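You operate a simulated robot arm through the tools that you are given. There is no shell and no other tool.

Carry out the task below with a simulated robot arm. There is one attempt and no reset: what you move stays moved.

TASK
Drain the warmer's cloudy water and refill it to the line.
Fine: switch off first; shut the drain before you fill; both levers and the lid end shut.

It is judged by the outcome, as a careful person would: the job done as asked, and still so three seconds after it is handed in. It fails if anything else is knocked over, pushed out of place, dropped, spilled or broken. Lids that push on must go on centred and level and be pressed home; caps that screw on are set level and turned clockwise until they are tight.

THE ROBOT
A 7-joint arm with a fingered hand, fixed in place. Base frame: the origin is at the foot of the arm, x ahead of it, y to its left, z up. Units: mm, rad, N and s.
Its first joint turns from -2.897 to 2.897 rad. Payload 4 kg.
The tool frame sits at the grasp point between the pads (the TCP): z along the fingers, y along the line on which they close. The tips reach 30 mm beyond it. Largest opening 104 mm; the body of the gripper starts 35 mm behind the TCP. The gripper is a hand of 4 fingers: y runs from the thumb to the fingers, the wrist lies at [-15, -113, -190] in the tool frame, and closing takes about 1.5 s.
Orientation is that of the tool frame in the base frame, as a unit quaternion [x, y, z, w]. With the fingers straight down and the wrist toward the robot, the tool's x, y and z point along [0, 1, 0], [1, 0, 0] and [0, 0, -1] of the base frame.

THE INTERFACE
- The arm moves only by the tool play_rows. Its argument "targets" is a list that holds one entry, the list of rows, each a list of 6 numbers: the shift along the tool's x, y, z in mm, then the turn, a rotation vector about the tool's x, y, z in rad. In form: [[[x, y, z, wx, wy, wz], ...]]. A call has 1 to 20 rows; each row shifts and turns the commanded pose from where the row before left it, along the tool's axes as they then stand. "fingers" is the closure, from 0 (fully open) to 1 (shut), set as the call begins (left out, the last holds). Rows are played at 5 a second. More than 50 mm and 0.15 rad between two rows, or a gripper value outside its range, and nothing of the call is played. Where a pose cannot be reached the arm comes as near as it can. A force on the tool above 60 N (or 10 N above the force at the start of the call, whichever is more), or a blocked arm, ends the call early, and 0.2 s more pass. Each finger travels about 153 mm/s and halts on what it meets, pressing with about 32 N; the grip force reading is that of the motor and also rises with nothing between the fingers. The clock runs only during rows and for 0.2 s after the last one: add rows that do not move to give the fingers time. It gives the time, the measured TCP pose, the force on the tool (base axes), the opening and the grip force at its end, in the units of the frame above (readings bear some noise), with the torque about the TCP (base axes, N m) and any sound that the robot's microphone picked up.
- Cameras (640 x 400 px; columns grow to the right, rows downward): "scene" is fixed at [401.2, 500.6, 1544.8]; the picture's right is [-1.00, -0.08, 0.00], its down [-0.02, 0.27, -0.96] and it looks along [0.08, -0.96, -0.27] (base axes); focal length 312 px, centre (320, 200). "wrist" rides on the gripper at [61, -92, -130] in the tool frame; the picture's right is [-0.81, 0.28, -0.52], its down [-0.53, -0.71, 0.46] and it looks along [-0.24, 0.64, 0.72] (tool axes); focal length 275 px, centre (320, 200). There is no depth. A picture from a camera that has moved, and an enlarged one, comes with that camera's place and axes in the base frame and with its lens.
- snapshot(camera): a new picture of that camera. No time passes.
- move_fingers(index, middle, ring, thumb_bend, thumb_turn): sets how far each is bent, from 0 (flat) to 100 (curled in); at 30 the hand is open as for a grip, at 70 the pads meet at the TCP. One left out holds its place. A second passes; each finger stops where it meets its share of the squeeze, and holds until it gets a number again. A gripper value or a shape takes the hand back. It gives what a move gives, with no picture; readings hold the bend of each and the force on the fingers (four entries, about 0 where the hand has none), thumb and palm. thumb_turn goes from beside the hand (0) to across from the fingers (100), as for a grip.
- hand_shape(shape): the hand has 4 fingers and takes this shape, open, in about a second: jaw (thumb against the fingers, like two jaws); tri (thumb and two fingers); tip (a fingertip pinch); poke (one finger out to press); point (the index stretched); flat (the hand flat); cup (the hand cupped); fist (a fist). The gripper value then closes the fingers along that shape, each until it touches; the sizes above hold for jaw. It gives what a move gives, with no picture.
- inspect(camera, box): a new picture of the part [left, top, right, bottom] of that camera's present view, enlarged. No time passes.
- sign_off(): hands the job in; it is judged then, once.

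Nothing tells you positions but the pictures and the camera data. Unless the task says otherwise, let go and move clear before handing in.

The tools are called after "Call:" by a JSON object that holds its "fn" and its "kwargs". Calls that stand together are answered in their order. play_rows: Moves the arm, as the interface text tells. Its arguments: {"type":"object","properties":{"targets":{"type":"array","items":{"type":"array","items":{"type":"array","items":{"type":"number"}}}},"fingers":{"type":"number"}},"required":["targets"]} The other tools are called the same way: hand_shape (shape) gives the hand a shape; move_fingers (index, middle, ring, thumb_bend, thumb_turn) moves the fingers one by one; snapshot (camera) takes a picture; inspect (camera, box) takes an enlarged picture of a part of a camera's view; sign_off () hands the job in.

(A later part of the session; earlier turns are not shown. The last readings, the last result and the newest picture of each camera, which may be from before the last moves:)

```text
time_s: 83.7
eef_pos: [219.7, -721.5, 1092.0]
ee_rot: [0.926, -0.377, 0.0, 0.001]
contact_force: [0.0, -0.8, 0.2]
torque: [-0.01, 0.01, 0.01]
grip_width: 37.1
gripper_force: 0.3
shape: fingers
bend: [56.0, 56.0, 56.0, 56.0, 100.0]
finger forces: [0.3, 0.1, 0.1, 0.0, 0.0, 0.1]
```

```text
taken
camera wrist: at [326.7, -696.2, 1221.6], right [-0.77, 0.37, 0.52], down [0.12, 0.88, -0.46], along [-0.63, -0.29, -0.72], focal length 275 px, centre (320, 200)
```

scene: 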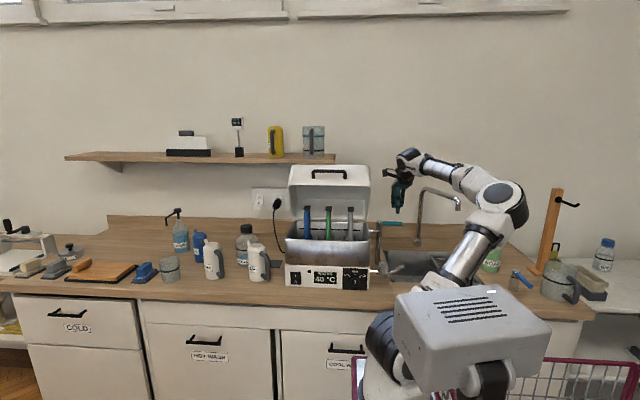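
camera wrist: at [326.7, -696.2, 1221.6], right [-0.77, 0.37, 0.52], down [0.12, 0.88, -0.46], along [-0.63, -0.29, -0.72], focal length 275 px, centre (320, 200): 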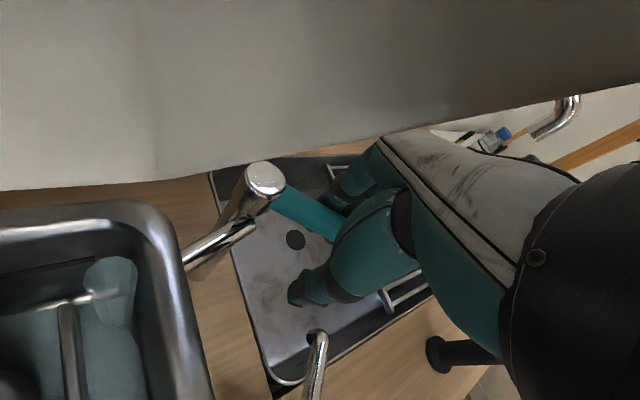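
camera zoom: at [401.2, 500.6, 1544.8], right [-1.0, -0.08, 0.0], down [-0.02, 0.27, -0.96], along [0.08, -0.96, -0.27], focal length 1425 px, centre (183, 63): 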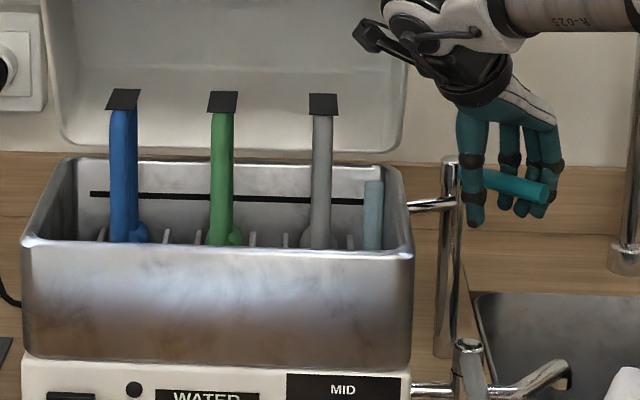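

Flow is stronger and clean water is collecting in the tank. I'll hold here and check the level in short time steps.

Call:
{"fn": "play_rows", "kwargs": {"targets": [[[0, 0, 0, 0, 0, 0], [0, 0, 0, 0, 0, 0], [0, 0, 0, 0, 0, 0], [0, 0, 0, 0, 0, 0]]]}}

Call:
{"fn": "inspect", "kwargs": {"camera": "scene", "box": [280, 200, 420, 260]}}

Call:
{"fn": "inspect", "kwargs": {"camera": "wrist", "box": [0, 180, 220, 400]}}

```text
time_s: 84.7
eef_pos: [217.3, -720.4, 1092.4]
ee_rot: [0.927, -0.376, -0.001, 0.001]
contact_force: [0.4, -0.6, 0.1]
torque: [-0.03, 0.02, 0.0]
grip_width: 36.7
gripper_force: 0.7
shape: fingers
bend: [56.0, 56.0, 56.0, 56.0, 100.0]
finger forces: [0.2, 0.0, 0.0, 0.0, 0.1, 0.0]
```

```text
4.57 times, centred on (350, 230) of scene
camera zoom: at [401.2, 500.6, 1544.8], right [-1.0, -0.08, 0.0], down [-0.02, 0.27, -0.96], along [0.08, -0.96, -0.27], focal length 1425 px, centre (183, 63)
```

zoom: 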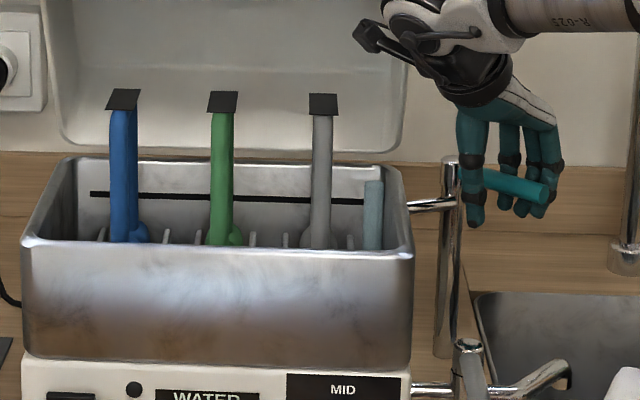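

```text
1.82 times, centred on (110, 290) of wrist
camera zoom: at [326.7, -696.0, 1221.5], right [-0.77, 0.37, 0.52], down [0.11, 0.88, -0.46], along [-0.63, -0.29, -0.72], focal length 500 px, centre (702, 36)
```

zoom: 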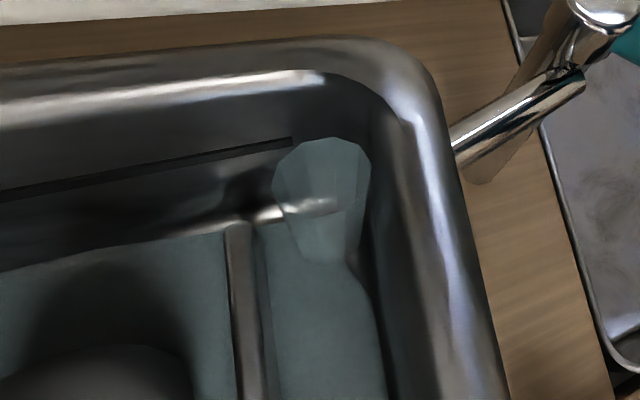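

From here the wrist camera sees both the line and the water edge on the back wall: water at roughly z 982 against the line at 1062. I'll keep timing the rise.

Call:
{"fn": "play_rows", "kwargs": {"targets": [[[0, 0, 0, 0, 0, 0], [0, 0, 0, 0, 0, 0], [0, 0, 0, 0, 0, 0], [0, 0, 0, 0, 0, 0], [0, 0, 0, 0, 0, 0], [0, 0, 0, 0, 0, 0], [0, 0, 0, 0, 0, 0], [0, 0, 0, 0, 0, 0], [0, 0, 0, 0, 0, 0]]]}}

Call:
{"fn": "inspect", "kwargs": {"camera": "scene", "box": [280, 200, 420, 260]}}

Call:
{"fn": "inspect", "kwargs": {"camera": "wrist", "box": [0, 180, 220, 400]}}

```text
time_s: 86.7
eef_pos: [218.1, -722.2, 1091.7]
ee_rot: [0.927, -0.376, -0.001, 0.001]
contact_force: [-0.4, -0.6, 0.1]
torque: [0.01, 0.02, 0.03]
grip_width: 37.0
gripper_force: 0.1
shape: fingers
bend: [56.0, 56.0, 56.0, 56.0, 100.0]
finger forces: [0.1, 0.0, 0.0, 0.0, 0.0, 0.1]
```

```text
4.57 times, centred on (350, 230) of scene
camera zoom: at [401.2, 500.6, 1544.8], right [-1.0, -0.08, 0.0], down [-0.02, 0.27, -0.96], along [0.08, -0.96, -0.27], focal length 1425 px, centre (183, 63)
```

zoom: 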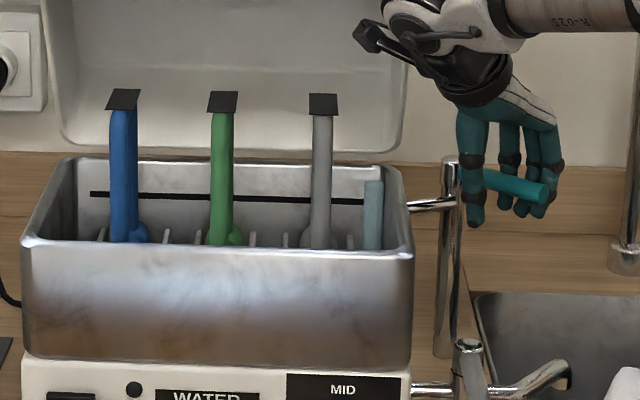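

```text
1.82 times, centred on (110, 290) of wrist
camera zoom: at [326.7, -696.0, 1221.5], right [-0.77, 0.37, 0.52], down [0.11, 0.88, -0.46], along [-0.63, -0.29, -0.72], focal length 500 px, centre (702, 36)
```

zoom: 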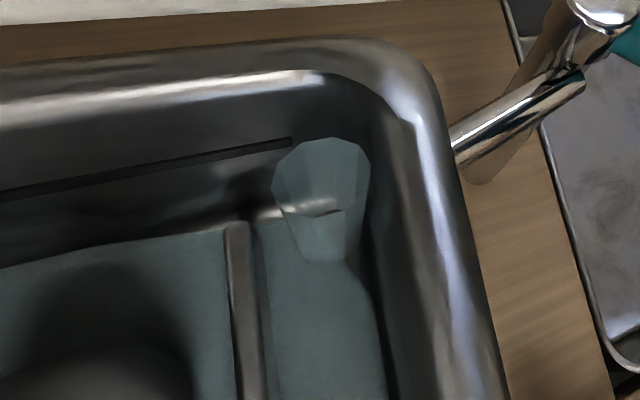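

The level is rising slowly (about 3 mm/s), which is easy to control. I'll wait four seconds at a time and recheck.

Call:
{"fn": "play_rows", "kwargs": {"targets": [[[0, 0, 0, 0, 0, 0], [0, 0, 0, 0, 0, 0], [0, 0, 0, 0, 0, 0], [0, 0, 0, 0, 0, 0], [0, 0, 0, 0, 0, 0], [0, 0, 0, 0, 0, 0], [0, 0, 0, 0, 0, 0], [0, 0, 0, 0, 0, 0], [0, 0, 0, 0, 0, 0], [0, 0, 0, 0, 0, 0], [0, 0, 0, 0, 0, 0], [0, 0, 0, 0, 0, 0], [0, 0, 0, 0, 0, 0], [0, 0, 0, 0, 0, 0], [0, 0, 0, 0, 0, 0], [0, 0, 0, 0, 0, 0], [0, 0, 0, 0, 0, 0], [0, 0, 0, 0, 0, 0], [0, 0, 0, 0, 0, 0]]]}}

Call:
{"fn": "inspect", "kwargs": {"camera": "scene", "box": [280, 200, 420, 260]}}

Call:
{"fn": "inspect", "kwargs": {"camera": "wrist", "box": [0, 180, 220, 400]}}

```text
time_s: 90.7
eef_pos: [218.7, -720.4, 1092.5]
ee_rot: [0.927, -0.376, -0.001, 0.001]
contact_force: [-0.3, -0.4, -0.1]
torque: [-0.02, -0.02, -0.02]
grip_width: 36.9
gripper_force: 0.1
shape: fingers
bend: [56.0, 56.0, 56.0, 56.0, 100.0]
finger forces: [0.0, 0.0, 0.0, 0.1, 0.1, 0.0]
```

```text
4.57 times, centred on (350, 230) of scene
camera zoom: at [401.2, 500.6, 1544.8], right [-1.0, -0.08, 0.0], down [-0.02, 0.27, -0.96], along [0.08, -0.96, -0.27], focal length 1425 px, centre (183, 63)
```

zoom: 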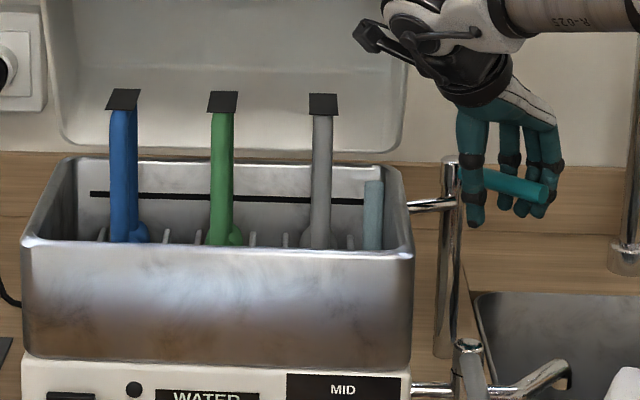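

```text
1.82 times, centred on (110, 290) of wrist
camera zoom: at [326.7, -696.0, 1221.5], right [-0.77, 0.37, 0.52], down [0.11, 0.88, -0.46], along [-0.63, -0.29, -0.72], focal length 500 px, centre (702, 36)
```

zoom: 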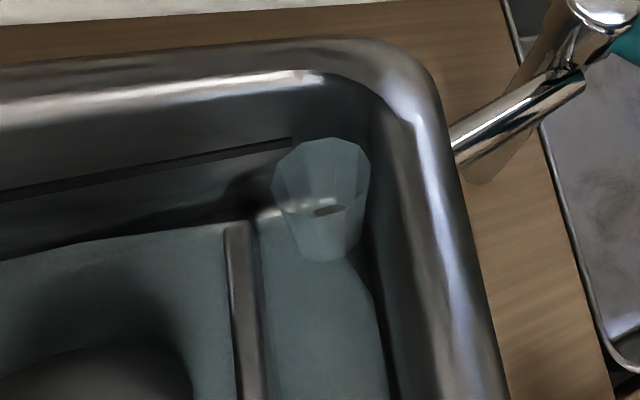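

It's rising about 2 mm/s with the water now near z 996. I'll keep waiting with periodic checks.

Call:
{"fn": "play_rows", "kwargs": {"targets": [[[0, 0, 0, 0, 0, 0], [0, 0, 0, 0, 0, 0], [0, 0, 0, 0, 0, 0], [0, 0, 0, 0, 0, 0], [0, 0, 0, 0, 0, 0], [0, 0, 0, 0, 0, 0], [0, 0, 0, 0, 0, 0], [0, 0, 0, 0, 0, 0], [0, 0, 0, 0, 0, 0], [0, 0, 0, 0, 0, 0], [0, 0, 0, 0, 0, 0], [0, 0, 0, 0, 0, 0], [0, 0, 0, 0, 0, 0], [0, 0, 0, 0, 0, 0], [0, 0, 0, 0, 0, 0], [0, 0, 0, 0, 0, 0], [0, 0, 0, 0, 0, 0], [0, 0, 0, 0, 0, 0], [0, 0, 0, 0, 0, 0], [0, 0, 0, 0, 0, 0]]]}}

Call:
{"fn": "inspect", "kwargs": {"camera": "wrist", "box": [0, 180, 220, 400]}}

Call:
{"fn": "inspect", "kwargs": {"camera": "scene", "box": [280, 200, 420, 290]}}

```text
time_s: 94.9
eef_pos: [217.3, -720.7, 1091.4]
ee_rot: [0.927, -0.376, 0.0, 0.001]
contact_force: [-0.3, 0.0, 0.0]
torque: [0.02, 0.0, -0.01]
grip_width: 36.8
gripper_force: 0.0
shape: fingers
bend: [56.0, 56.0, 56.0, 56.0, 100.0]
finger forces: [0.0, 0.1, 0.0, 0.0, 0.0, 0.0]
```

```text
1.82 times, centred on (110, 290) of wrist
camera zoom: at [326.7, -696.0, 1221.5], right [-0.77, 0.37, 0.52], down [0.11, 0.88, -0.46], along [-0.63, -0.29, -0.72], focal length 500 px, centre (702, 36)
```

zoom: 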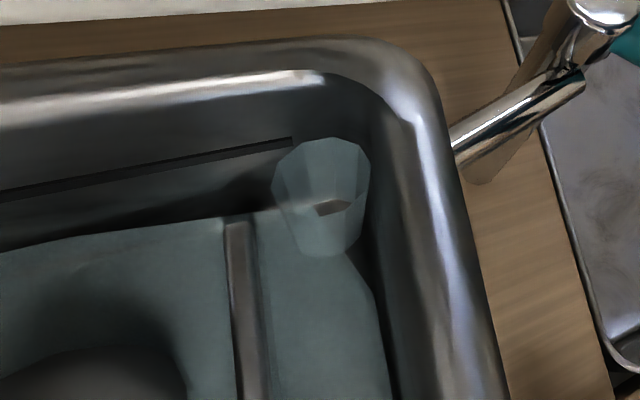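

```text
4.44 times, centred on (350, 245) of scene
camera zoom: at [401.2, 500.6, 1544.8], right [-1.0, -0.08, 0.0], down [-0.02, 0.27, -0.96], along [0.08, -0.96, -0.27], focal length 1385 px, centre (187, 0)
```

zoom: 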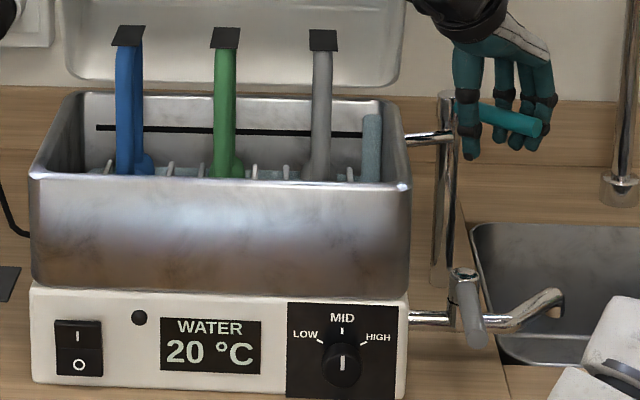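

The water is clear and the level is climbing, but slowly. I'll ease the lever open a bit more without turning the hand (the camera is close to the lid) to speed it up.

Call:
{"fn": "play_rows", "kwargs": {"targets": [[[-2, -7.8, 0, 0, 0, 0], [-2, -7.8, 0, 0, 0, 0], [0, 0, 0, 0, 0, 0], [0, 0, 0, 0, 0, 0], [0, 0, 0, 0, 0, 0], [0, 0, 0, 0, 0, 0], [0, 0, 0, 0, 0, 0]]]}}

Call:
{"fn": "snapshot", "kwargs": {"camera": "wrist"}}

Call:
{"fn": "inspect", "kwargs": {"camera": "scene", "box": [280, 200, 420, 260]}}

```text
time_s: 96.5
eef_pos: [225.3, -705.9, 1092.6]
ee_rot: [0.927, -0.376, 0.0, 0.001]
contact_force: [-0.8, 0.5, 0.6]
torque: [-0.01, 0.0, 0.01]
grip_width: 36.8
gripper_force: 0.1
shape: fingers
bend: [56.0, 56.0, 56.0, 56.0, 100.0]
finger forces: [0.4, 0.0, 0.0, 0.0, 0.0, 0.0]
```

```text
taken
camera wrist: at [334.2, -682.2, 1221.5], right [-0.77, 0.37, 0.52], down [0.11, 0.88, -0.46], along [-0.63, -0.29, -0.72], focal length 275 px, centre (320, 200)
```

wrist: 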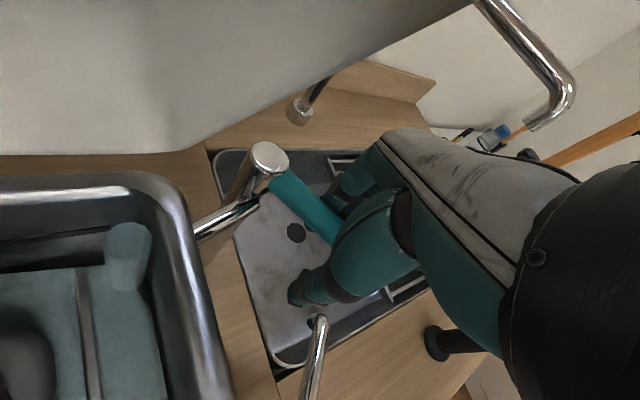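

```text
4.57 times, centred on (350, 230) of scene
camera zoom: at [401.2, 500.6, 1544.8], right [-1.0, -0.08, 0.0], down [-0.02, 0.27, -0.96], along [0.08, -0.96, -0.27], focal length 1425 px, centre (183, 63)
```

zoom: 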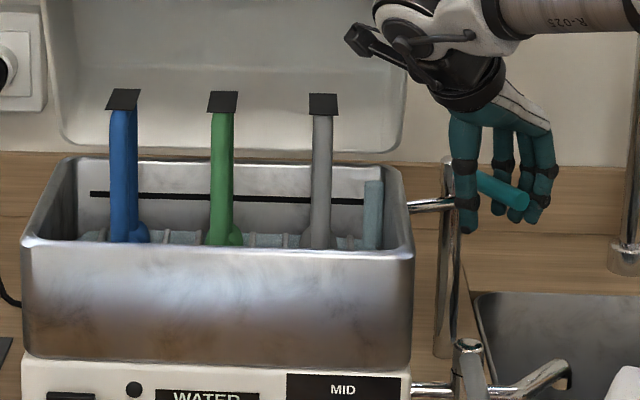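

The water edge is now visible in the scene view, about 34 mm below the line. I'll take shorter steps to measure the rise rate.

Call:
{"fn": "play_rows", "kwargs": {"targets": [[[0, 0, 0, 0, 0, 0], [0, 0, 0, 0, 0, 0], [0, 0, 0, 0, 0, 0], [0, 0, 0, 0, 0, 0], [0, 0, 0, 0, 0, 0], [0, 0, 0, 0, 0, 0], [0, 0, 0, 0, 0, 0], [0, 0, 0, 0, 0, 0], [0, 0, 0, 0, 0, 0]]]}}

Call:
{"fn": "inspect", "kwargs": {"camera": "scene", "box": [290, 205, 380, 260]}}

Call:
{"fn": "inspect", "kwargs": {"camera": "wrist", "box": [0, 180, 220, 400]}}

```text
time_s: 98.5
eef_pos: [225.1, -706.2, 1092.7]
ee_rot: [0.926, -0.376, -0.001, 0.001]
contact_force: [0.5, 0.3, -0.5]
torque: [-0.02, 0.01, 0.01]
grip_width: 36.9
gripper_force: 0.5
shape: fingers
bend: [56.0, 56.0, 56.0, 56.0, 100.0]
finger forces: [0.1, 0.0, 0.1, 0.0, 0.0, 0.0]
```

```text
7.11 times, centred on (335, 232) of scene
camera zoom: at [401.2, 500.6, 1544.8], right [-1.0, -0.08, 0.0], down [-0.02, 0.27, -0.96], along [0.08, -0.96, -0.27], focal length 2217 px, centre (213, -31)
```

zoom: 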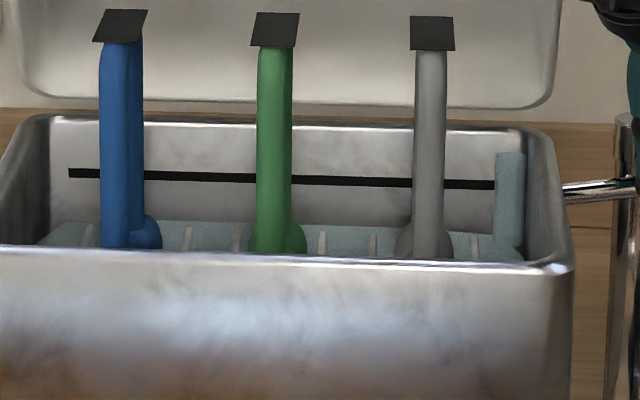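

```text
1.82 times, centred on (110, 290) of wrist
camera zoom: at [334.2, -682.2, 1221.5], right [-0.77, 0.37, 0.52], down [0.11, 0.88, -0.46], along [-0.63, -0.29, -0.72], focal length 500 px, centre (702, 36)
```

zoom: 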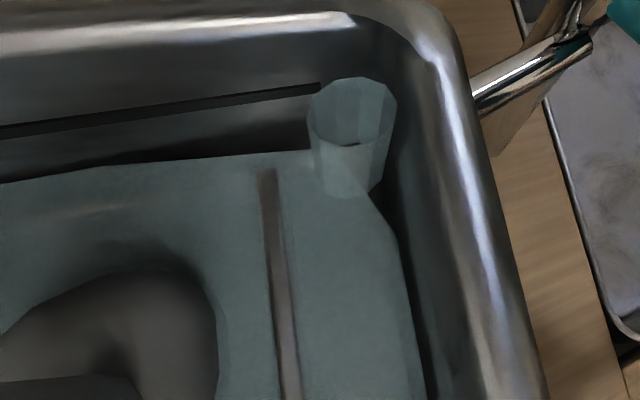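

Rate is about 3.4 mm/s with about 27 mm to go. I'll wait four more seconds, then step carefully.

Call:
{"fn": "play_rows", "kwargs": {"targets": [[[0, 0, 0, 0, 0, 0], [0, 0, 0, 0, 0, 0], [0, 0, 0, 0, 0, 0], [0, 0, 0, 0, 0, 0], [0, 0, 0, 0, 0, 0], [0, 0, 0, 0, 0, 0], [0, 0, 0, 0, 0, 0], [0, 0, 0, 0, 0, 0], [0, 0, 0, 0, 0, 0], [0, 0, 0, 0, 0, 0], [0, 0, 0, 0, 0, 0], [0, 0, 0, 0, 0, 0], [0, 0, 0, 0, 0, 0], [0, 0, 0, 0, 0, 0], [0, 0, 0, 0, 0, 0], [0, 0, 0, 0, 0, 0], [0, 0, 0, 0, 0, 0], [0, 0, 0, 0, 0, 0]]]}}

Call:
{"fn": "inspect", "kwargs": {"camera": "scene", "box": [290, 205, 380, 260]}}

Call:
{"fn": "inspect", "kwargs": {"camera": "wrist", "box": [0, 180, 220, 400]}}

```text
time_s: 102.3
eef_pos: [225.9, -706.0, 1091.8]
ee_rot: [0.927, -0.376, -0.001, 0.002]
contact_force: [0.8, -1.0, -0.1]
torque: [0.02, 0.01, 0.02]
grip_width: 36.9
gripper_force: 0.0
shape: fingers
bend: [56.0, 56.0, 56.0, 56.0, 100.0]
finger forces: [0.0, 0.0, 0.1, 0.1, 0.1, 0.0]
```

```text
7.11 times, centred on (335, 232) of scene
camera zoom: at [401.2, 500.6, 1544.8], right [-1.0, -0.08, 0.0], down [-0.02, 0.27, -0.96], along [0.08, -0.96, -0.27], focal length 2217 px, centre (213, -31)
```

zoom: 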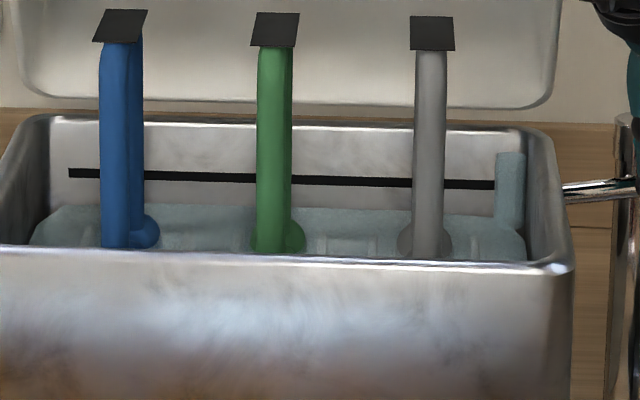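

```text
1.82 times, centred on (110, 290) of wrist
camera zoom: at [334.2, -682.1, 1221.5], right [-0.77, 0.37, 0.52], down [0.11, 0.88, -0.46], along [-0.63, -0.29, -0.72], focal length 500 px, centre (702, 36)
```

zoom: 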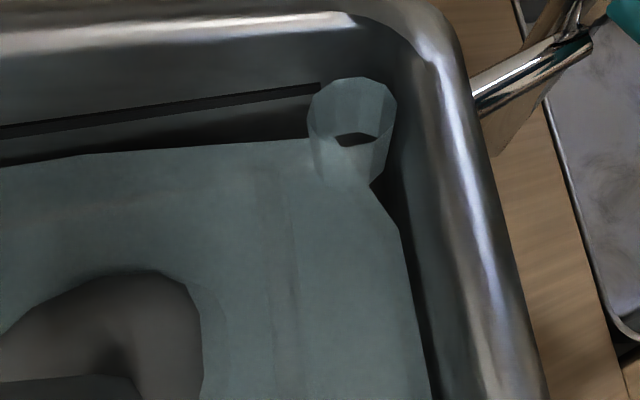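

About 17 mm remain at 2.6 mm/s. I'll wait a bit more, then finish in small steps.

Call:
{"fn": "play_rows", "kwargs": {"targets": [[[0, 0, 0, 0, 0, 0], [0, 0, 0, 0, 0, 0], [0, 0, 0, 0, 0, 0], [0, 0, 0, 0, 0, 0], [0, 0, 0, 0, 0, 0], [0, 0, 0, 0, 0, 0], [0, 0, 0, 0, 0, 0], [0, 0, 0, 0, 0, 0], [0, 0, 0, 0, 0, 0], [0, 0, 0, 0, 0, 0], [0, 0, 0, 0, 0, 0], [0, 0, 0, 0, 0, 0], [0, 0, 0, 0, 0, 0], [0, 0, 0, 0, 0, 0], [0, 0, 0, 0, 0, 0], [0, 0, 0, 0, 0, 0], [0, 0, 0, 0, 0, 0]]]}}

Call:
{"fn": "inspect", "kwargs": {"camera": "scene", "box": [290, 205, 380, 260]}}

Call:
{"fn": "inspect", "kwargs": {"camera": "wrist", "box": [0, 180, 220, 400]}}

```text
time_s: 105.9
eef_pos: [225.7, -706.5, 1091.6]
ee_rot: [0.926, -0.377, 0.0, 0.001]
contact_force: [-0.1, -0.6, -0.8]
torque: [0.01, -0.02, 0.02]
grip_width: 36.7
gripper_force: 0.1
shape: fingers
bend: [56.0, 56.0, 56.0, 56.0, 100.0]
finger forces: [0.0, 0.0, 0.0, 0.1, 0.0, 0.1]
```

```text
7.11 times, centred on (335, 232) of scene
camera zoom: at [401.2, 500.6, 1544.8], right [-1.0, -0.08, 0.0], down [-0.02, 0.27, -0.96], along [0.08, -0.96, -0.27], focal length 2217 px, centre (213, -31)
```

zoom: 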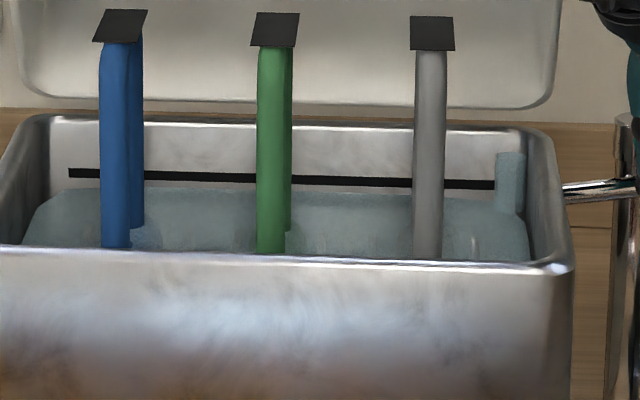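

```text
1.82 times, centred on (110, 290) of wrist
camera zoom: at [334.2, -682.1, 1221.5], right [-0.77, 0.37, 0.52], down [0.11, 0.88, -0.46], along [-0.63, -0.29, -0.72], focal length 500 px, centre (702, 36)
```

zoom: 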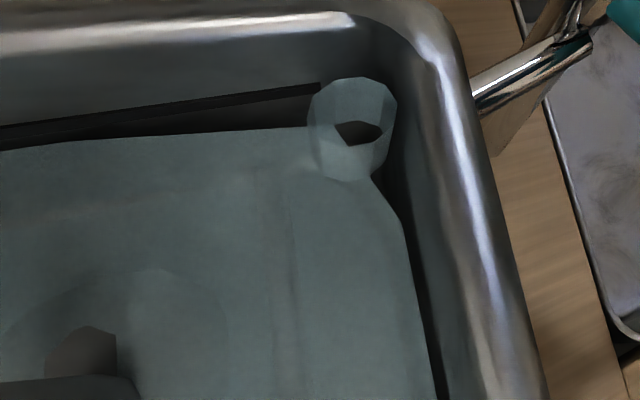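

The level is about 5 mm below the line's centre (allowing for viewing angles). I'll wait 0.8 s more and then swing the fill lever shut in the same call.

Call:
{"fn": "play_rows", "kwargs": {"targets": [[[0, 0, 0, 0, 0, 0], [0, 0, 0, 0, 0, 0], [0, 0, 0, 0, 0, 0], [0, 0, 0, 0, 0, 0], [-2.6, 16.9, 0, 0, 0, -0.1], [-1.5, 16.1, 0, 0, 0, -0.13], [0.5, 16.4, 0, 0, 0, -0.14], [2.5, 16.1, 0, 0, 0, -0.14], [3.6, 13.5, 0, 0, 0, -0.14], [0.7, 6, 0, 0, 0, -0.12]]]}}

Call:
{"fn": "inspect", "kwargs": {"camera": "scene", "box": [290, 205, 380, 260]}}

Call:
{"fn": "snapshot", "kwargs": {"camera": "wrist"}}

```text
time_s: 108.1
eef_pos: [189.6, -778.3, 1092.1]
ee_rot: [1.0, 0.0, 0.0, 0.001]
contact_force: [1.0, 2.7, -0.5]
torque: [-0.03, 0.01, 0.03]
grip_width: 38.6
gripper_force: 1.5
shape: fingers
bend: [56.0, 56.0, 56.0, 55.0, 100.0]
finger forces: [0.0, 0.1, 0.0, 0.0, 2.0, 0.0]
```

```text
7.11 times, centred on (335, 232) of scene
camera zoom: at [401.2, 500.6, 1544.8], right [-1.0, -0.08, 0.0], down [-0.02, 0.27, -0.96], along [0.08, -0.96, -0.27], focal length 2217 px, centre (213, -31)
```

zoom: 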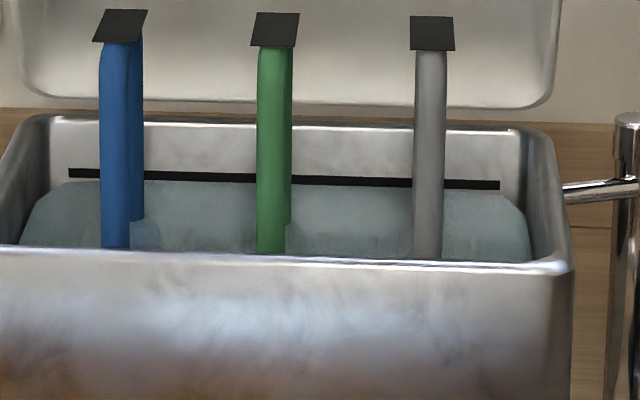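

```text
taken
camera wrist: at [251.1, -685.9, 1221.0], right [-0.81, -0.27, 0.52], down [-0.53, 0.71, -0.46], along [-0.24, -0.65, -0.72], focal length 275 px, centre (320, 200)
```

wrist: 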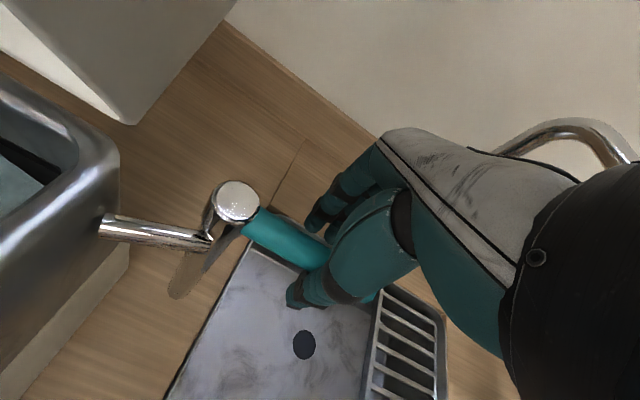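

The stream has stopped and the lever is against its shut stop (2 N). I'll zoom right in to judge the level against the line.

Call:
{"fn": "inspect", "kwargs": {"camera": "scene", "box": [295, 222, 335, 242]}}

Call:
{"fn": "inspect", "kwargs": {"camera": "scene", "box": [330, 222, 370, 242]}}

Call:
{"fn": "inspect", "kwargs": {"camera": "wrist", "box": [0, 60, 140, 220]}}

```text
16.00 times, centred on (315, 232) of scene
camera zoom: at [401.2, 500.6, 1544.8], right [-1.0, -0.08, 0.0], down [-0.02, 0.27, -0.96], along [0.08, -0.96, -0.27], focal length 4987 px, centre (400, -312)
```

zoom: 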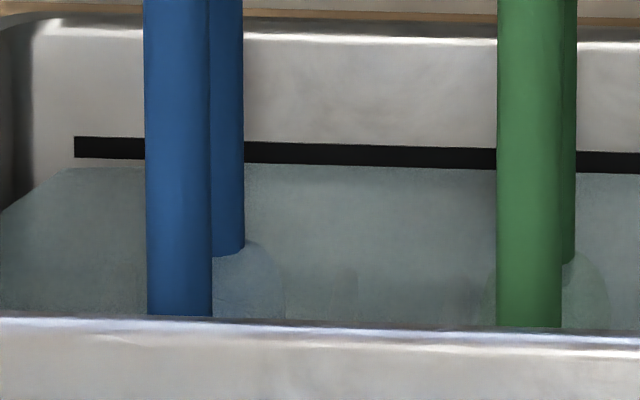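

```text
16.00 times, centred on (350, 232) of scene
camera zoom: at [401.2, 500.6, 1544.8], right [-1.0, -0.08, 0.0], down [-0.02, 0.27, -0.96], along [0.08, -0.96, -0.27], focal length 4987 px, centre (-160, -312)
```

zoom: 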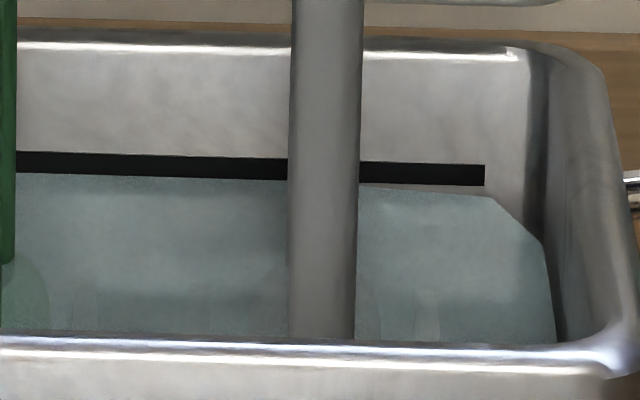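

```text
2.50 times, centred on (70, 140) of wrist
camera zoom: at [251.1, -685.9, 1221.0], right [-0.81, -0.27, 0.52], down [-0.53, 0.71, -0.46], along [-0.24, -0.65, -0.72], focal length 688 px, centre (945, 350)
```

zoom: 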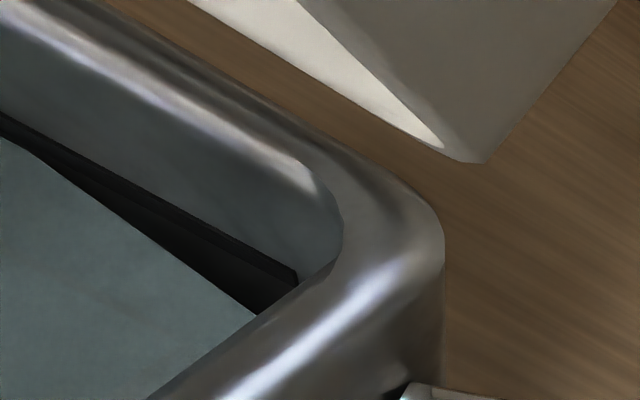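

The level looks right at the line's lower edge; the water surface has rounded corners, so the middle is the best place to judge. I'll zoom in on the wrist view there too.

Call:
{"fn": "inspect", "kwargs": {"camera": "wrist", "box": [0, 80, 60, 140]}}

Call:
{"fn": "inspect", "kwargs": {"camera": "scene", "box": [308, 226, 328, 238]}}

```text
6.67 times, centred on (30, 110) of wrist
camera zoom: at [251.1, -685.9, 1221.0], right [-0.81, -0.27, 0.52], down [-0.53, 0.71, -0.46], along [-0.24, -0.65, -0.72], focal length 1835 px, centre (2253, 800)
```

zoom: 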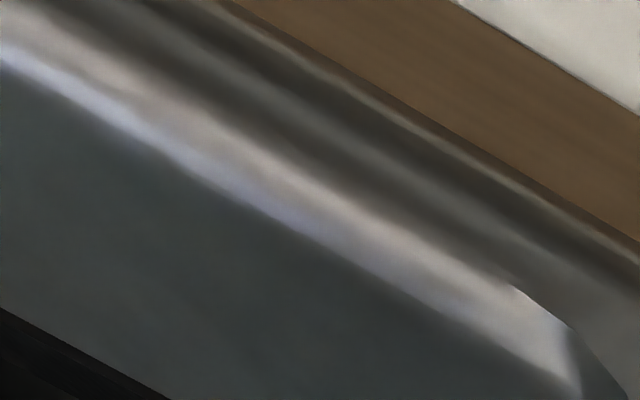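

```text
16.00 times, centred on (318, 232) of scene
camera zoom: at [401.2, 500.6, 1544.8], right [-1.0, -0.08, 0.0], down [-0.02, 0.27, -0.96], along [0.08, -0.96, -0.27], focal length 4987 px, centre (352, -312)
```

zoom: 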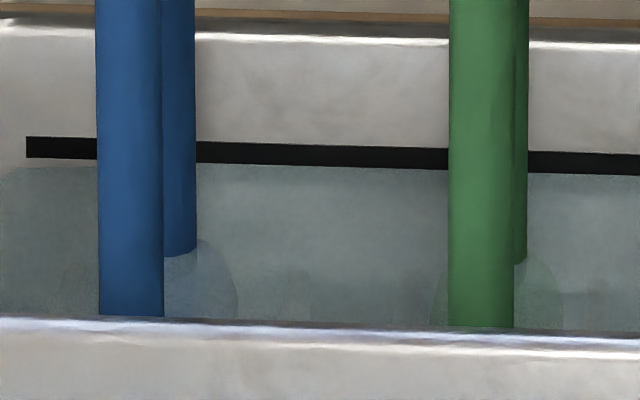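

The water edge touches the line's lower edge, about 2–3 mm under its centre. I'll give it one brief, small top-up and shut it again.

Call:
{"fn": "play_rows", "kwargs": {"targets": [[[0, -14, 0, 0, 0, 0], [0, -10, 0, 0, 0, 0], [4, -12, 0, 0, 0, 0.1], [4, -10.5, 0, 0, 0, 0.1], [0, 0, 0, 0, 0, 0], [0, 0, 0, 0, 0, 0], [0, 0, 0, 0, 0, 0], [-2.9, 18.9, 0, 0, 0, -0.1], [-1.6, 14.2, 0, 0, 0, -0.1], [0, 9, 0, 0, 0, 0], [0, 6, 0, 0, 0, 0]]]}}

Call:
{"fn": "inspect", "kwargs": {"camera": "scene", "box": [308, 226, 328, 238]}}

Call:
{"fn": "inspect", "kwargs": {"camera": "scene", "box": [280, 190, 420, 290]}}

```text
time_s: 110.5
eef_pos: [187.4, -778.7, 1092.1]
ee_rot: [1.0, -0.001, -0.001, 0.002]
contact_force: [0.9, 3.2, 0.1]
torque: [0.03, -0.02, 0.01]
grip_width: 38.9
gripper_force: 1.6
shape: fingers
bend: [56.0, 56.0, 56.0, 54.0, 100.0]
finger forces: [0.1, 0.0, 0.1, 0.0, 2.5, 0.0]
```

```text
16.00 times, centred on (318, 232) of scene
camera zoom: at [401.2, 500.6, 1544.8], right [-1.0, -0.08, 0.0], down [-0.02, 0.27, -0.96], along [0.08, -0.96, -0.27], focal length 4987 px, centre (352, -312)
```

zoom: 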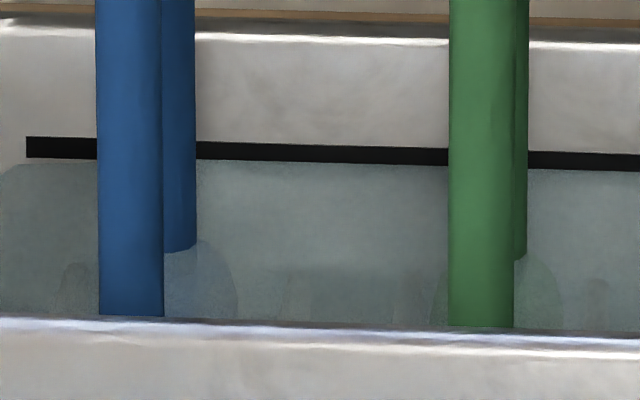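

```text
4.00 times, centred on (350, 240) of scene
camera zoom: at [401.2, 500.6, 1544.8], right [-1.0, -0.08, 0.0], down [-0.02, 0.27, -0.96], along [0.08, -0.96, -0.27], focal length 1247 px, centre (200, 40)
```

zoom: 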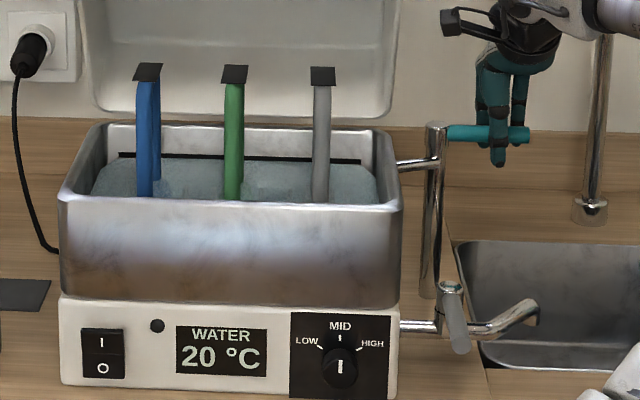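

The water edge now overlaps the lower part of the line, so it's filled to the line, and the fill lever is pressed against its shut stop. I'll release the lever, rise clear, and confirm both levers before closing the lid.

Call:
{"fn": "move_fingers", "kwargs": {"index": 46, "middle": 46, "ring": 46, "thumb_bend": 42}}

Call:
{"fn": "play_rows", "kwargs": {"targets": [[[0, -14, 0, 0, 0, 0], [0, 0, -40, 0, 0, 0], [0, 0, -40, 0, 0, 0], [0, 0, -40, 0, 0, 0]]]}}

Call:
{"fn": "snapshot", "kwargs": {"camera": "wrist"}}

Call:
{"fn": "inspect", "kwargs": {"camera": "scene", "box": [280, 190, 420, 290]}}

```text
time_s: 111.5
eef_pos: [187.2, -779.4, 1093.8]
ee_rot: [1.0, -0.001, -0.001, 0.001]
contact_force: [-0.9, 0.3, -0.2]
torque: [-0.01, 0.02, -0.03]
grip_width: 66.9
gripper_force: 0.1
shape: fingers
bend: [46.0, 46.0, 46.0, 42.0, 99.0]
finger forces: [0.0, 0.0, 0.0, 0.0, 0.0, 0.0]
```

```text
time_s: 112.5
eef_pos: [186.4, -766.0, 1211.5]
ee_rot: [1.0, -0.002, 0.0, 0.0]
contact_force: [0.5, -0.2, 0.0]
torque: [0.01, -0.03, 0.0]
grip_width: 67.0
gripper_force: 0.1
shape: fingers
bend: [46.0, 46.0, 46.0, 42.0, 99.0]
finger forces: [0.0, 0.0, 0.0, 0.0, 0.0, 0.0]
```

```text
taken
camera wrist: at [247.9, -673.2, 1341.7], right [-0.81, -0.27, 0.52], down [-0.53, 0.71, -0.46], along [-0.25, -0.64, -0.72], focal length 275 px, centre (320, 200)
```

wrist: 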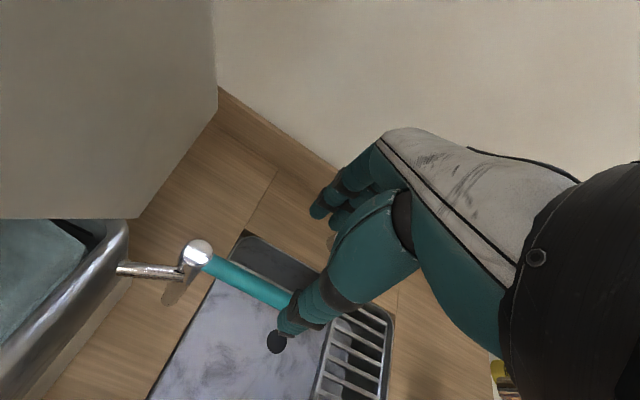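

```text
4.00 times, centred on (350, 240) of scene
camera zoom: at [401.2, 500.6, 1544.8], right [-1.0, -0.08, 0.0], down [-0.02, 0.27, -0.96], along [0.08, -0.96, -0.27], focal length 1247 px, centre (200, 40)
```

zoom: 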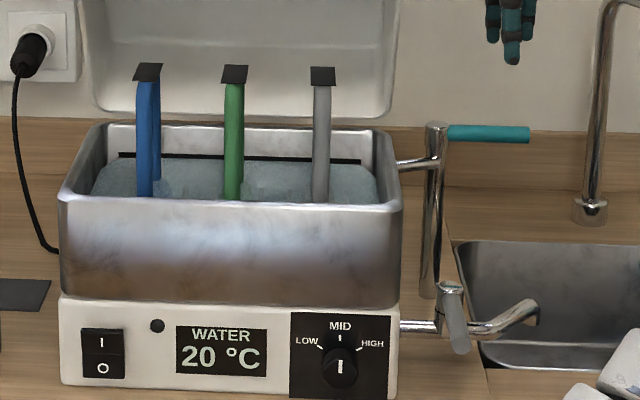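

Both levers are shut and the water sits at the line. Now for the lid: I'll form a closed beak, rise in front of the open lid, and push it down by the upper side of its handle bar.

Call:
{"fn": "play_rows", "kwargs": {"targets": [[[0, -24, -36, 0, 0, 0], [0, -24, -36, 0, 0, 0], [0, -24, -36, 0, 0, 0], [0, -24, -36, 0, 0, 0], [0, -24, -36, 0, 0, 0], [42.3, -18.3, 0, 0, 0, 0], [42.3, -18.3, 0, 0, 0, 0], [42.3, -18.3, 0, 0, 0, 0], [42.3, -18.3, 0, 0, 0, 0], [42.3, -18.3, 0, 0, 0, 0], [42.3, -18.3, 0, 0, 0, 0], [0, 0, 0, -0.131, 0, 0], [0, 0, 0, -0.131, 0, 0]]], "fingers": 1}}

Call:
{"fn": "snapshot", "kwargs": {"camera": "wrist"}}

Call:
{"fn": "inspect", "kwargs": {"camera": "scene", "box": [260, 100, 420, 240]}}

```text
time_s: 115.3
eef_pos: [442.4, -535.5, 1390.8]
ee_rot: [0.991, 0.0, -0.001, 0.132]
contact_force: [-0.3, -0.2, 0.1]
torque: [0.03, 0.03, 0.0]
grip_width: 0.0
gripper_force: 31.6
shape: jaw
bend: [70.0, 70.0, 70.0, 47.0, 100.0]
finger forces: [0.1, 0.0, 0.0, 0.1, 0.0, 0.0]
```

```text
taken
camera wrist: at [504.6, -413.2, 1492.6], right [-0.81, -0.13, 0.57], down [-0.53, 0.57, -0.63], along [-0.25, -0.81, -0.53], focal length 275 px, centre (320, 200)
```

wrist: 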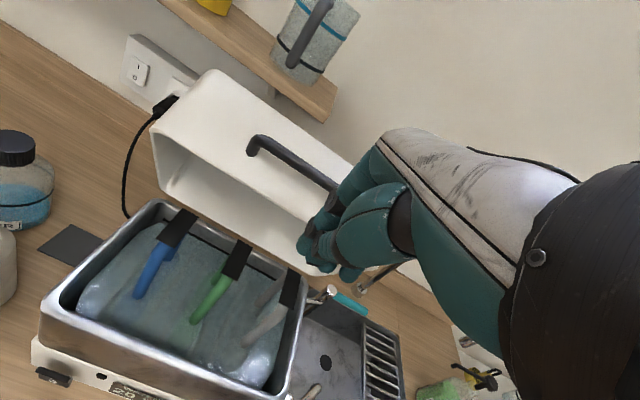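

```text
2.86 times, centred on (340, 170) of scene
camera zoom: at [401.2, 500.6, 1544.8], right [-1.0, -0.08, 0.0], down [-0.02, 0.27, -0.96], along [0.08, -0.96, -0.27], focal length 891 px, centre (263, 286)
```

zoom: 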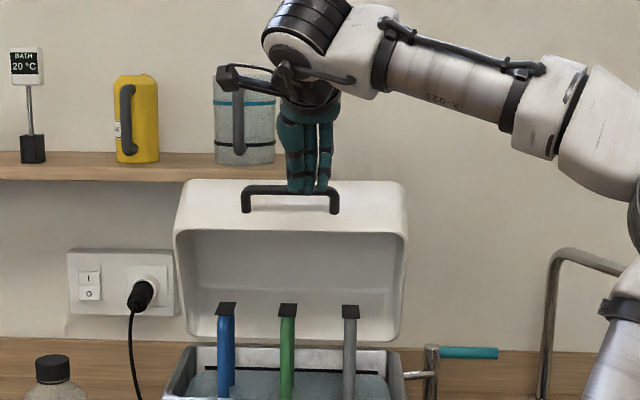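

I can see the whole lid and its handle (bar near y -653, z 1351), and the tank filled with clear water. I'll raise slightly and pass the beak over the bar to its far side.

Call:
{"fn": "play_rows", "kwargs": {"targets": [[[0, 5.2, -19.3, 0, 0, 0], [0, 43.5, 11.7, 0, 0, 0], [0, 43.5, 11.7, 0, 0, 0], [0, 42, 11.2, 0, 0, 0]]]}}

Call:
{"fn": "snapshot", "kwargs": {"camera": "wrist"}}

Call:
{"fn": "inspect", "kwargs": {"camera": "scene", "box": [280, 120, 400, 200]}}

```text
time_s: 116.3
eef_pos: [441.7, -667.8, 1411.5]
ee_rot: [0.991, 0.0, 0.0, 0.132]
contact_force: [-0.6, 1.4, -0.5]
torque: [0.01, 0.03, 0.0]
grip_width: 0.1
gripper_force: 32.2
shape: jaw
bend: [70.0, 70.0, 70.0, 47.0, 100.0]
finger forces: [0.0, 0.0, 0.1, 0.0, 0.0, 0.1]
```

```text
taken
camera wrist: at [503.8, -544.1, 1512.2], right [-0.81, -0.13, 0.57], down [-0.53, 0.57, -0.62], along [-0.24, -0.81, -0.53], focal length 275 px, centre (320, 200)
```

wrist: 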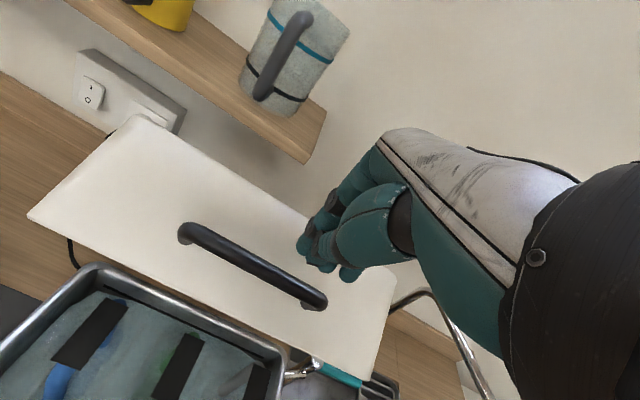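

```text
5.00 times, centred on (340, 160) of scene
camera zoom: at [401.2, 500.6, 1544.8], right [-1.0, -0.08, 0.0], down [-0.02, 0.27, -0.96], along [0.08, -0.96, -0.27], focal length 1559 px, centre (220, 400)
```

zoom: 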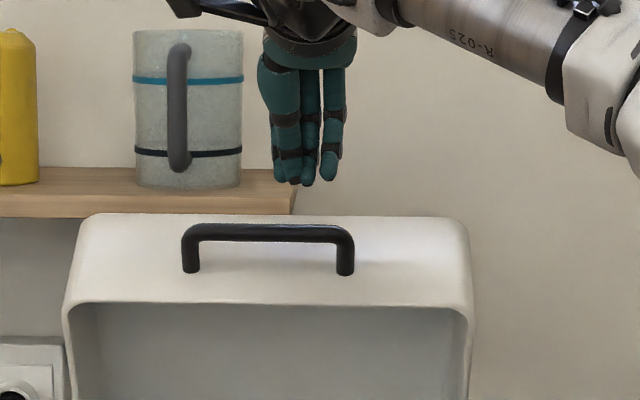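

The beak is now past the bar on the far side. I'll move slightly further back and lower it next to the bar's upper side, watching for contact with the lid face.

Call:
{"fn": "play_rows", "kwargs": {"targets": [[[0, 17.4, 4.6, 0, 0, 0], [0, -3.6, 13.5, 0, 0, 0], [0, -3.6, 13.5, 0, 0, 0]]]}}

Call:
{"fn": "snapshot", "kwargs": {"camera": "wrist"}}

Call:
{"fn": "inspect", "kwargs": {"camera": "scene", "box": [280, 120, 400, 200]}}

```text
time_s: 117.1
eef_pos: [441.9, -687.4, 1382.7]
ee_rot: [0.991, -0.001, 0.0, 0.131]
contact_force: [-0.2, 0.0, 0.1]
torque: [0.01, 0.01, 0.01]
grip_width: 0.0
gripper_force: 32.2
shape: jaw
bend: [70.0, 70.0, 70.0, 47.0, 100.0]
finger forces: [0.1, 0.1, 0.1, 0.1, 0.0, 0.0]
```

```text
taken
camera wrist: at [503.8, -563.5, 1483.8], right [-0.81, -0.13, 0.57], down [-0.53, 0.57, -0.63], along [-0.25, -0.81, -0.53], focal length 275 px, centre (320, 200)
```

wrist: 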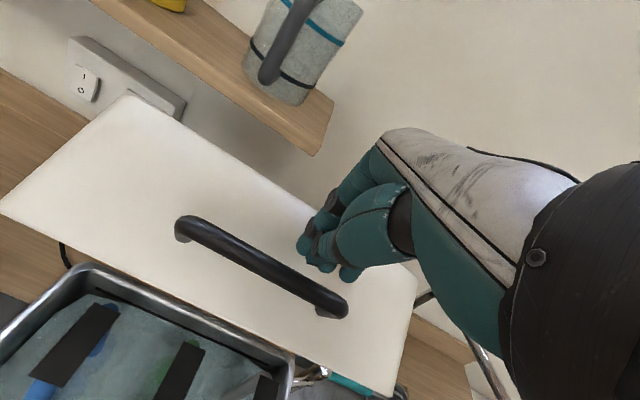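

```text
5.00 times, centred on (340, 160) of scene
camera zoom: at [401.2, 500.6, 1544.8], right [-1.0, -0.08, 0.0], down [-0.02, 0.27, -0.96], along [0.08, -0.96, -0.27], focal length 1559 px, centre (220, 400)
```

zoom: 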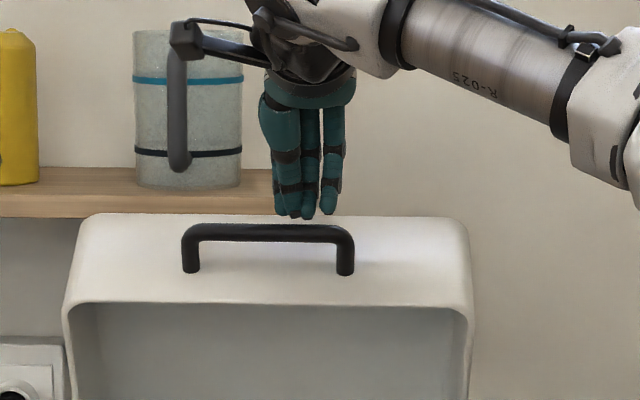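

No contact yet; the beak hovers just behind the bar. I'll lower a little and start drawing the bar forward and down along its arc.

Call:
{"fn": "play_rows", "kwargs": {"targets": [[[0, -4.3, 8.2, 0, 0, 0], [0, -21.9, 1.8, 0, 0, 0], [0, -21.9, 1.8, 0, 0, 0]]]}}

Call:
{"fn": "snapshot", "kwargs": {"camera": "wrist"}}

Call:
{"fn": "inspect", "kwargs": {"camera": "scene", "box": [280, 120, 400, 220]}}

```text
time_s: 117.9
eef_pos: [441.9, -645.0, 1357.0]
ee_rot: [0.991, -0.001, -0.001, 0.131]
contact_force: [0.3, -0.8, 0.5]
torque: [-0.04, -0.03, 0.03]
grip_width: 0.0
gripper_force: 32.4
shape: jaw
bend: [70.0, 70.0, 70.0, 47.0, 100.0]
finger forces: [0.0, 0.1, 0.0, 0.0, 0.0, 0.0]
```

```text
taken
camera wrist: at [504.5, -521.6, 1459.5], right [-0.81, -0.13, 0.57], down [-0.53, 0.57, -0.62], along [-0.25, -0.81, -0.53], focal length 275 px, centre (320, 200)
```

wrist: 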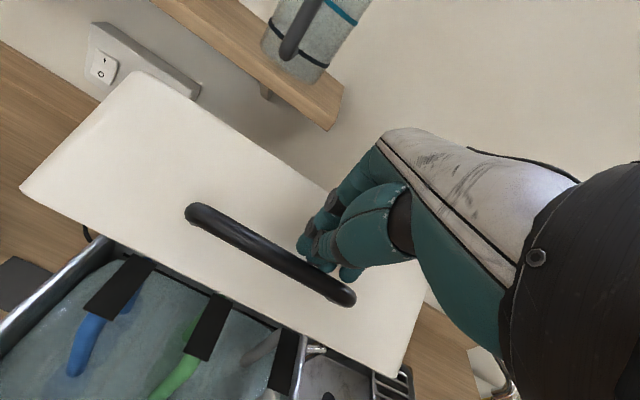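

```text
4.00 times, centred on (340, 170) of scene
camera zoom: at [401.2, 500.6, 1544.8], right [-1.0, -0.08, 0.0], down [-0.02, 0.27, -0.96], along [0.08, -0.96, -0.27], focal length 1247 px, centre (240, 320)
```

zoom: 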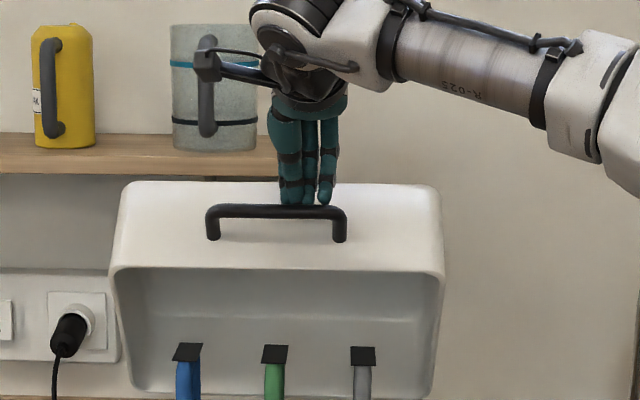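

It works: the lid is turning closed with almost no force. I'll continue along the arc.

Call:
{"fn": "play_rows", "kwargs": {"targets": [[[0, -21.2, 5.6, 0, 0, 0], [0, -21.2, 5.6, 0, 0, 0], [0, -19.9, 9.1, 0, 0, 0], [0, -19.9, 9.1, 0, 0, 0]]]}}

Call:
{"fn": "snapshot", "kwargs": {"camera": "wrist"}}

Call:
{"fn": "inspect", "kwargs": {"camera": "scene", "box": [270, 120, 410, 260]}}

```text
time_s: 118.9
eef_pos: [442.1, -570.6, 1309.5]
ee_rot: [0.991, -0.002, -0.002, 0.131]
contact_force: [0.1, -0.4, 1.3]
torque: [-0.01, -0.01, 0.0]
grip_width: 0.0
gripper_force: 31.6
shape: jaw
bend: [70.0, 70.0, 70.0, 47.0, 100.0]
finger forces: [0.0, 0.0, 0.0, 0.0, 0.1, 0.0]
```

```text
taken
camera wrist: at [504.3, -447.5, 1410.1], right [-0.81, -0.13, 0.57], down [-0.53, 0.57, -0.62], along [-0.25, -0.81, -0.53], focal length 275 px, centre (320, 200)
```

wrist: 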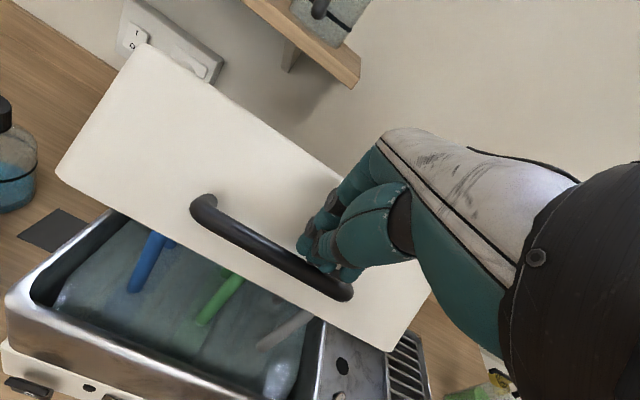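

```text
2.86 times, centred on (340, 190) of scene
camera zoom: at [401.2, 500.6, 1544.8], right [-1.0, -0.08, 0.0], down [-0.02, 0.27, -0.96], along [0.08, -0.96, -0.27], focal length 891 px, centre (263, 229)
```

zoom: 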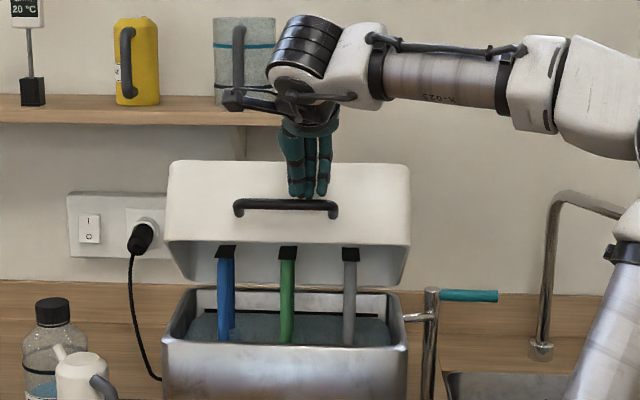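

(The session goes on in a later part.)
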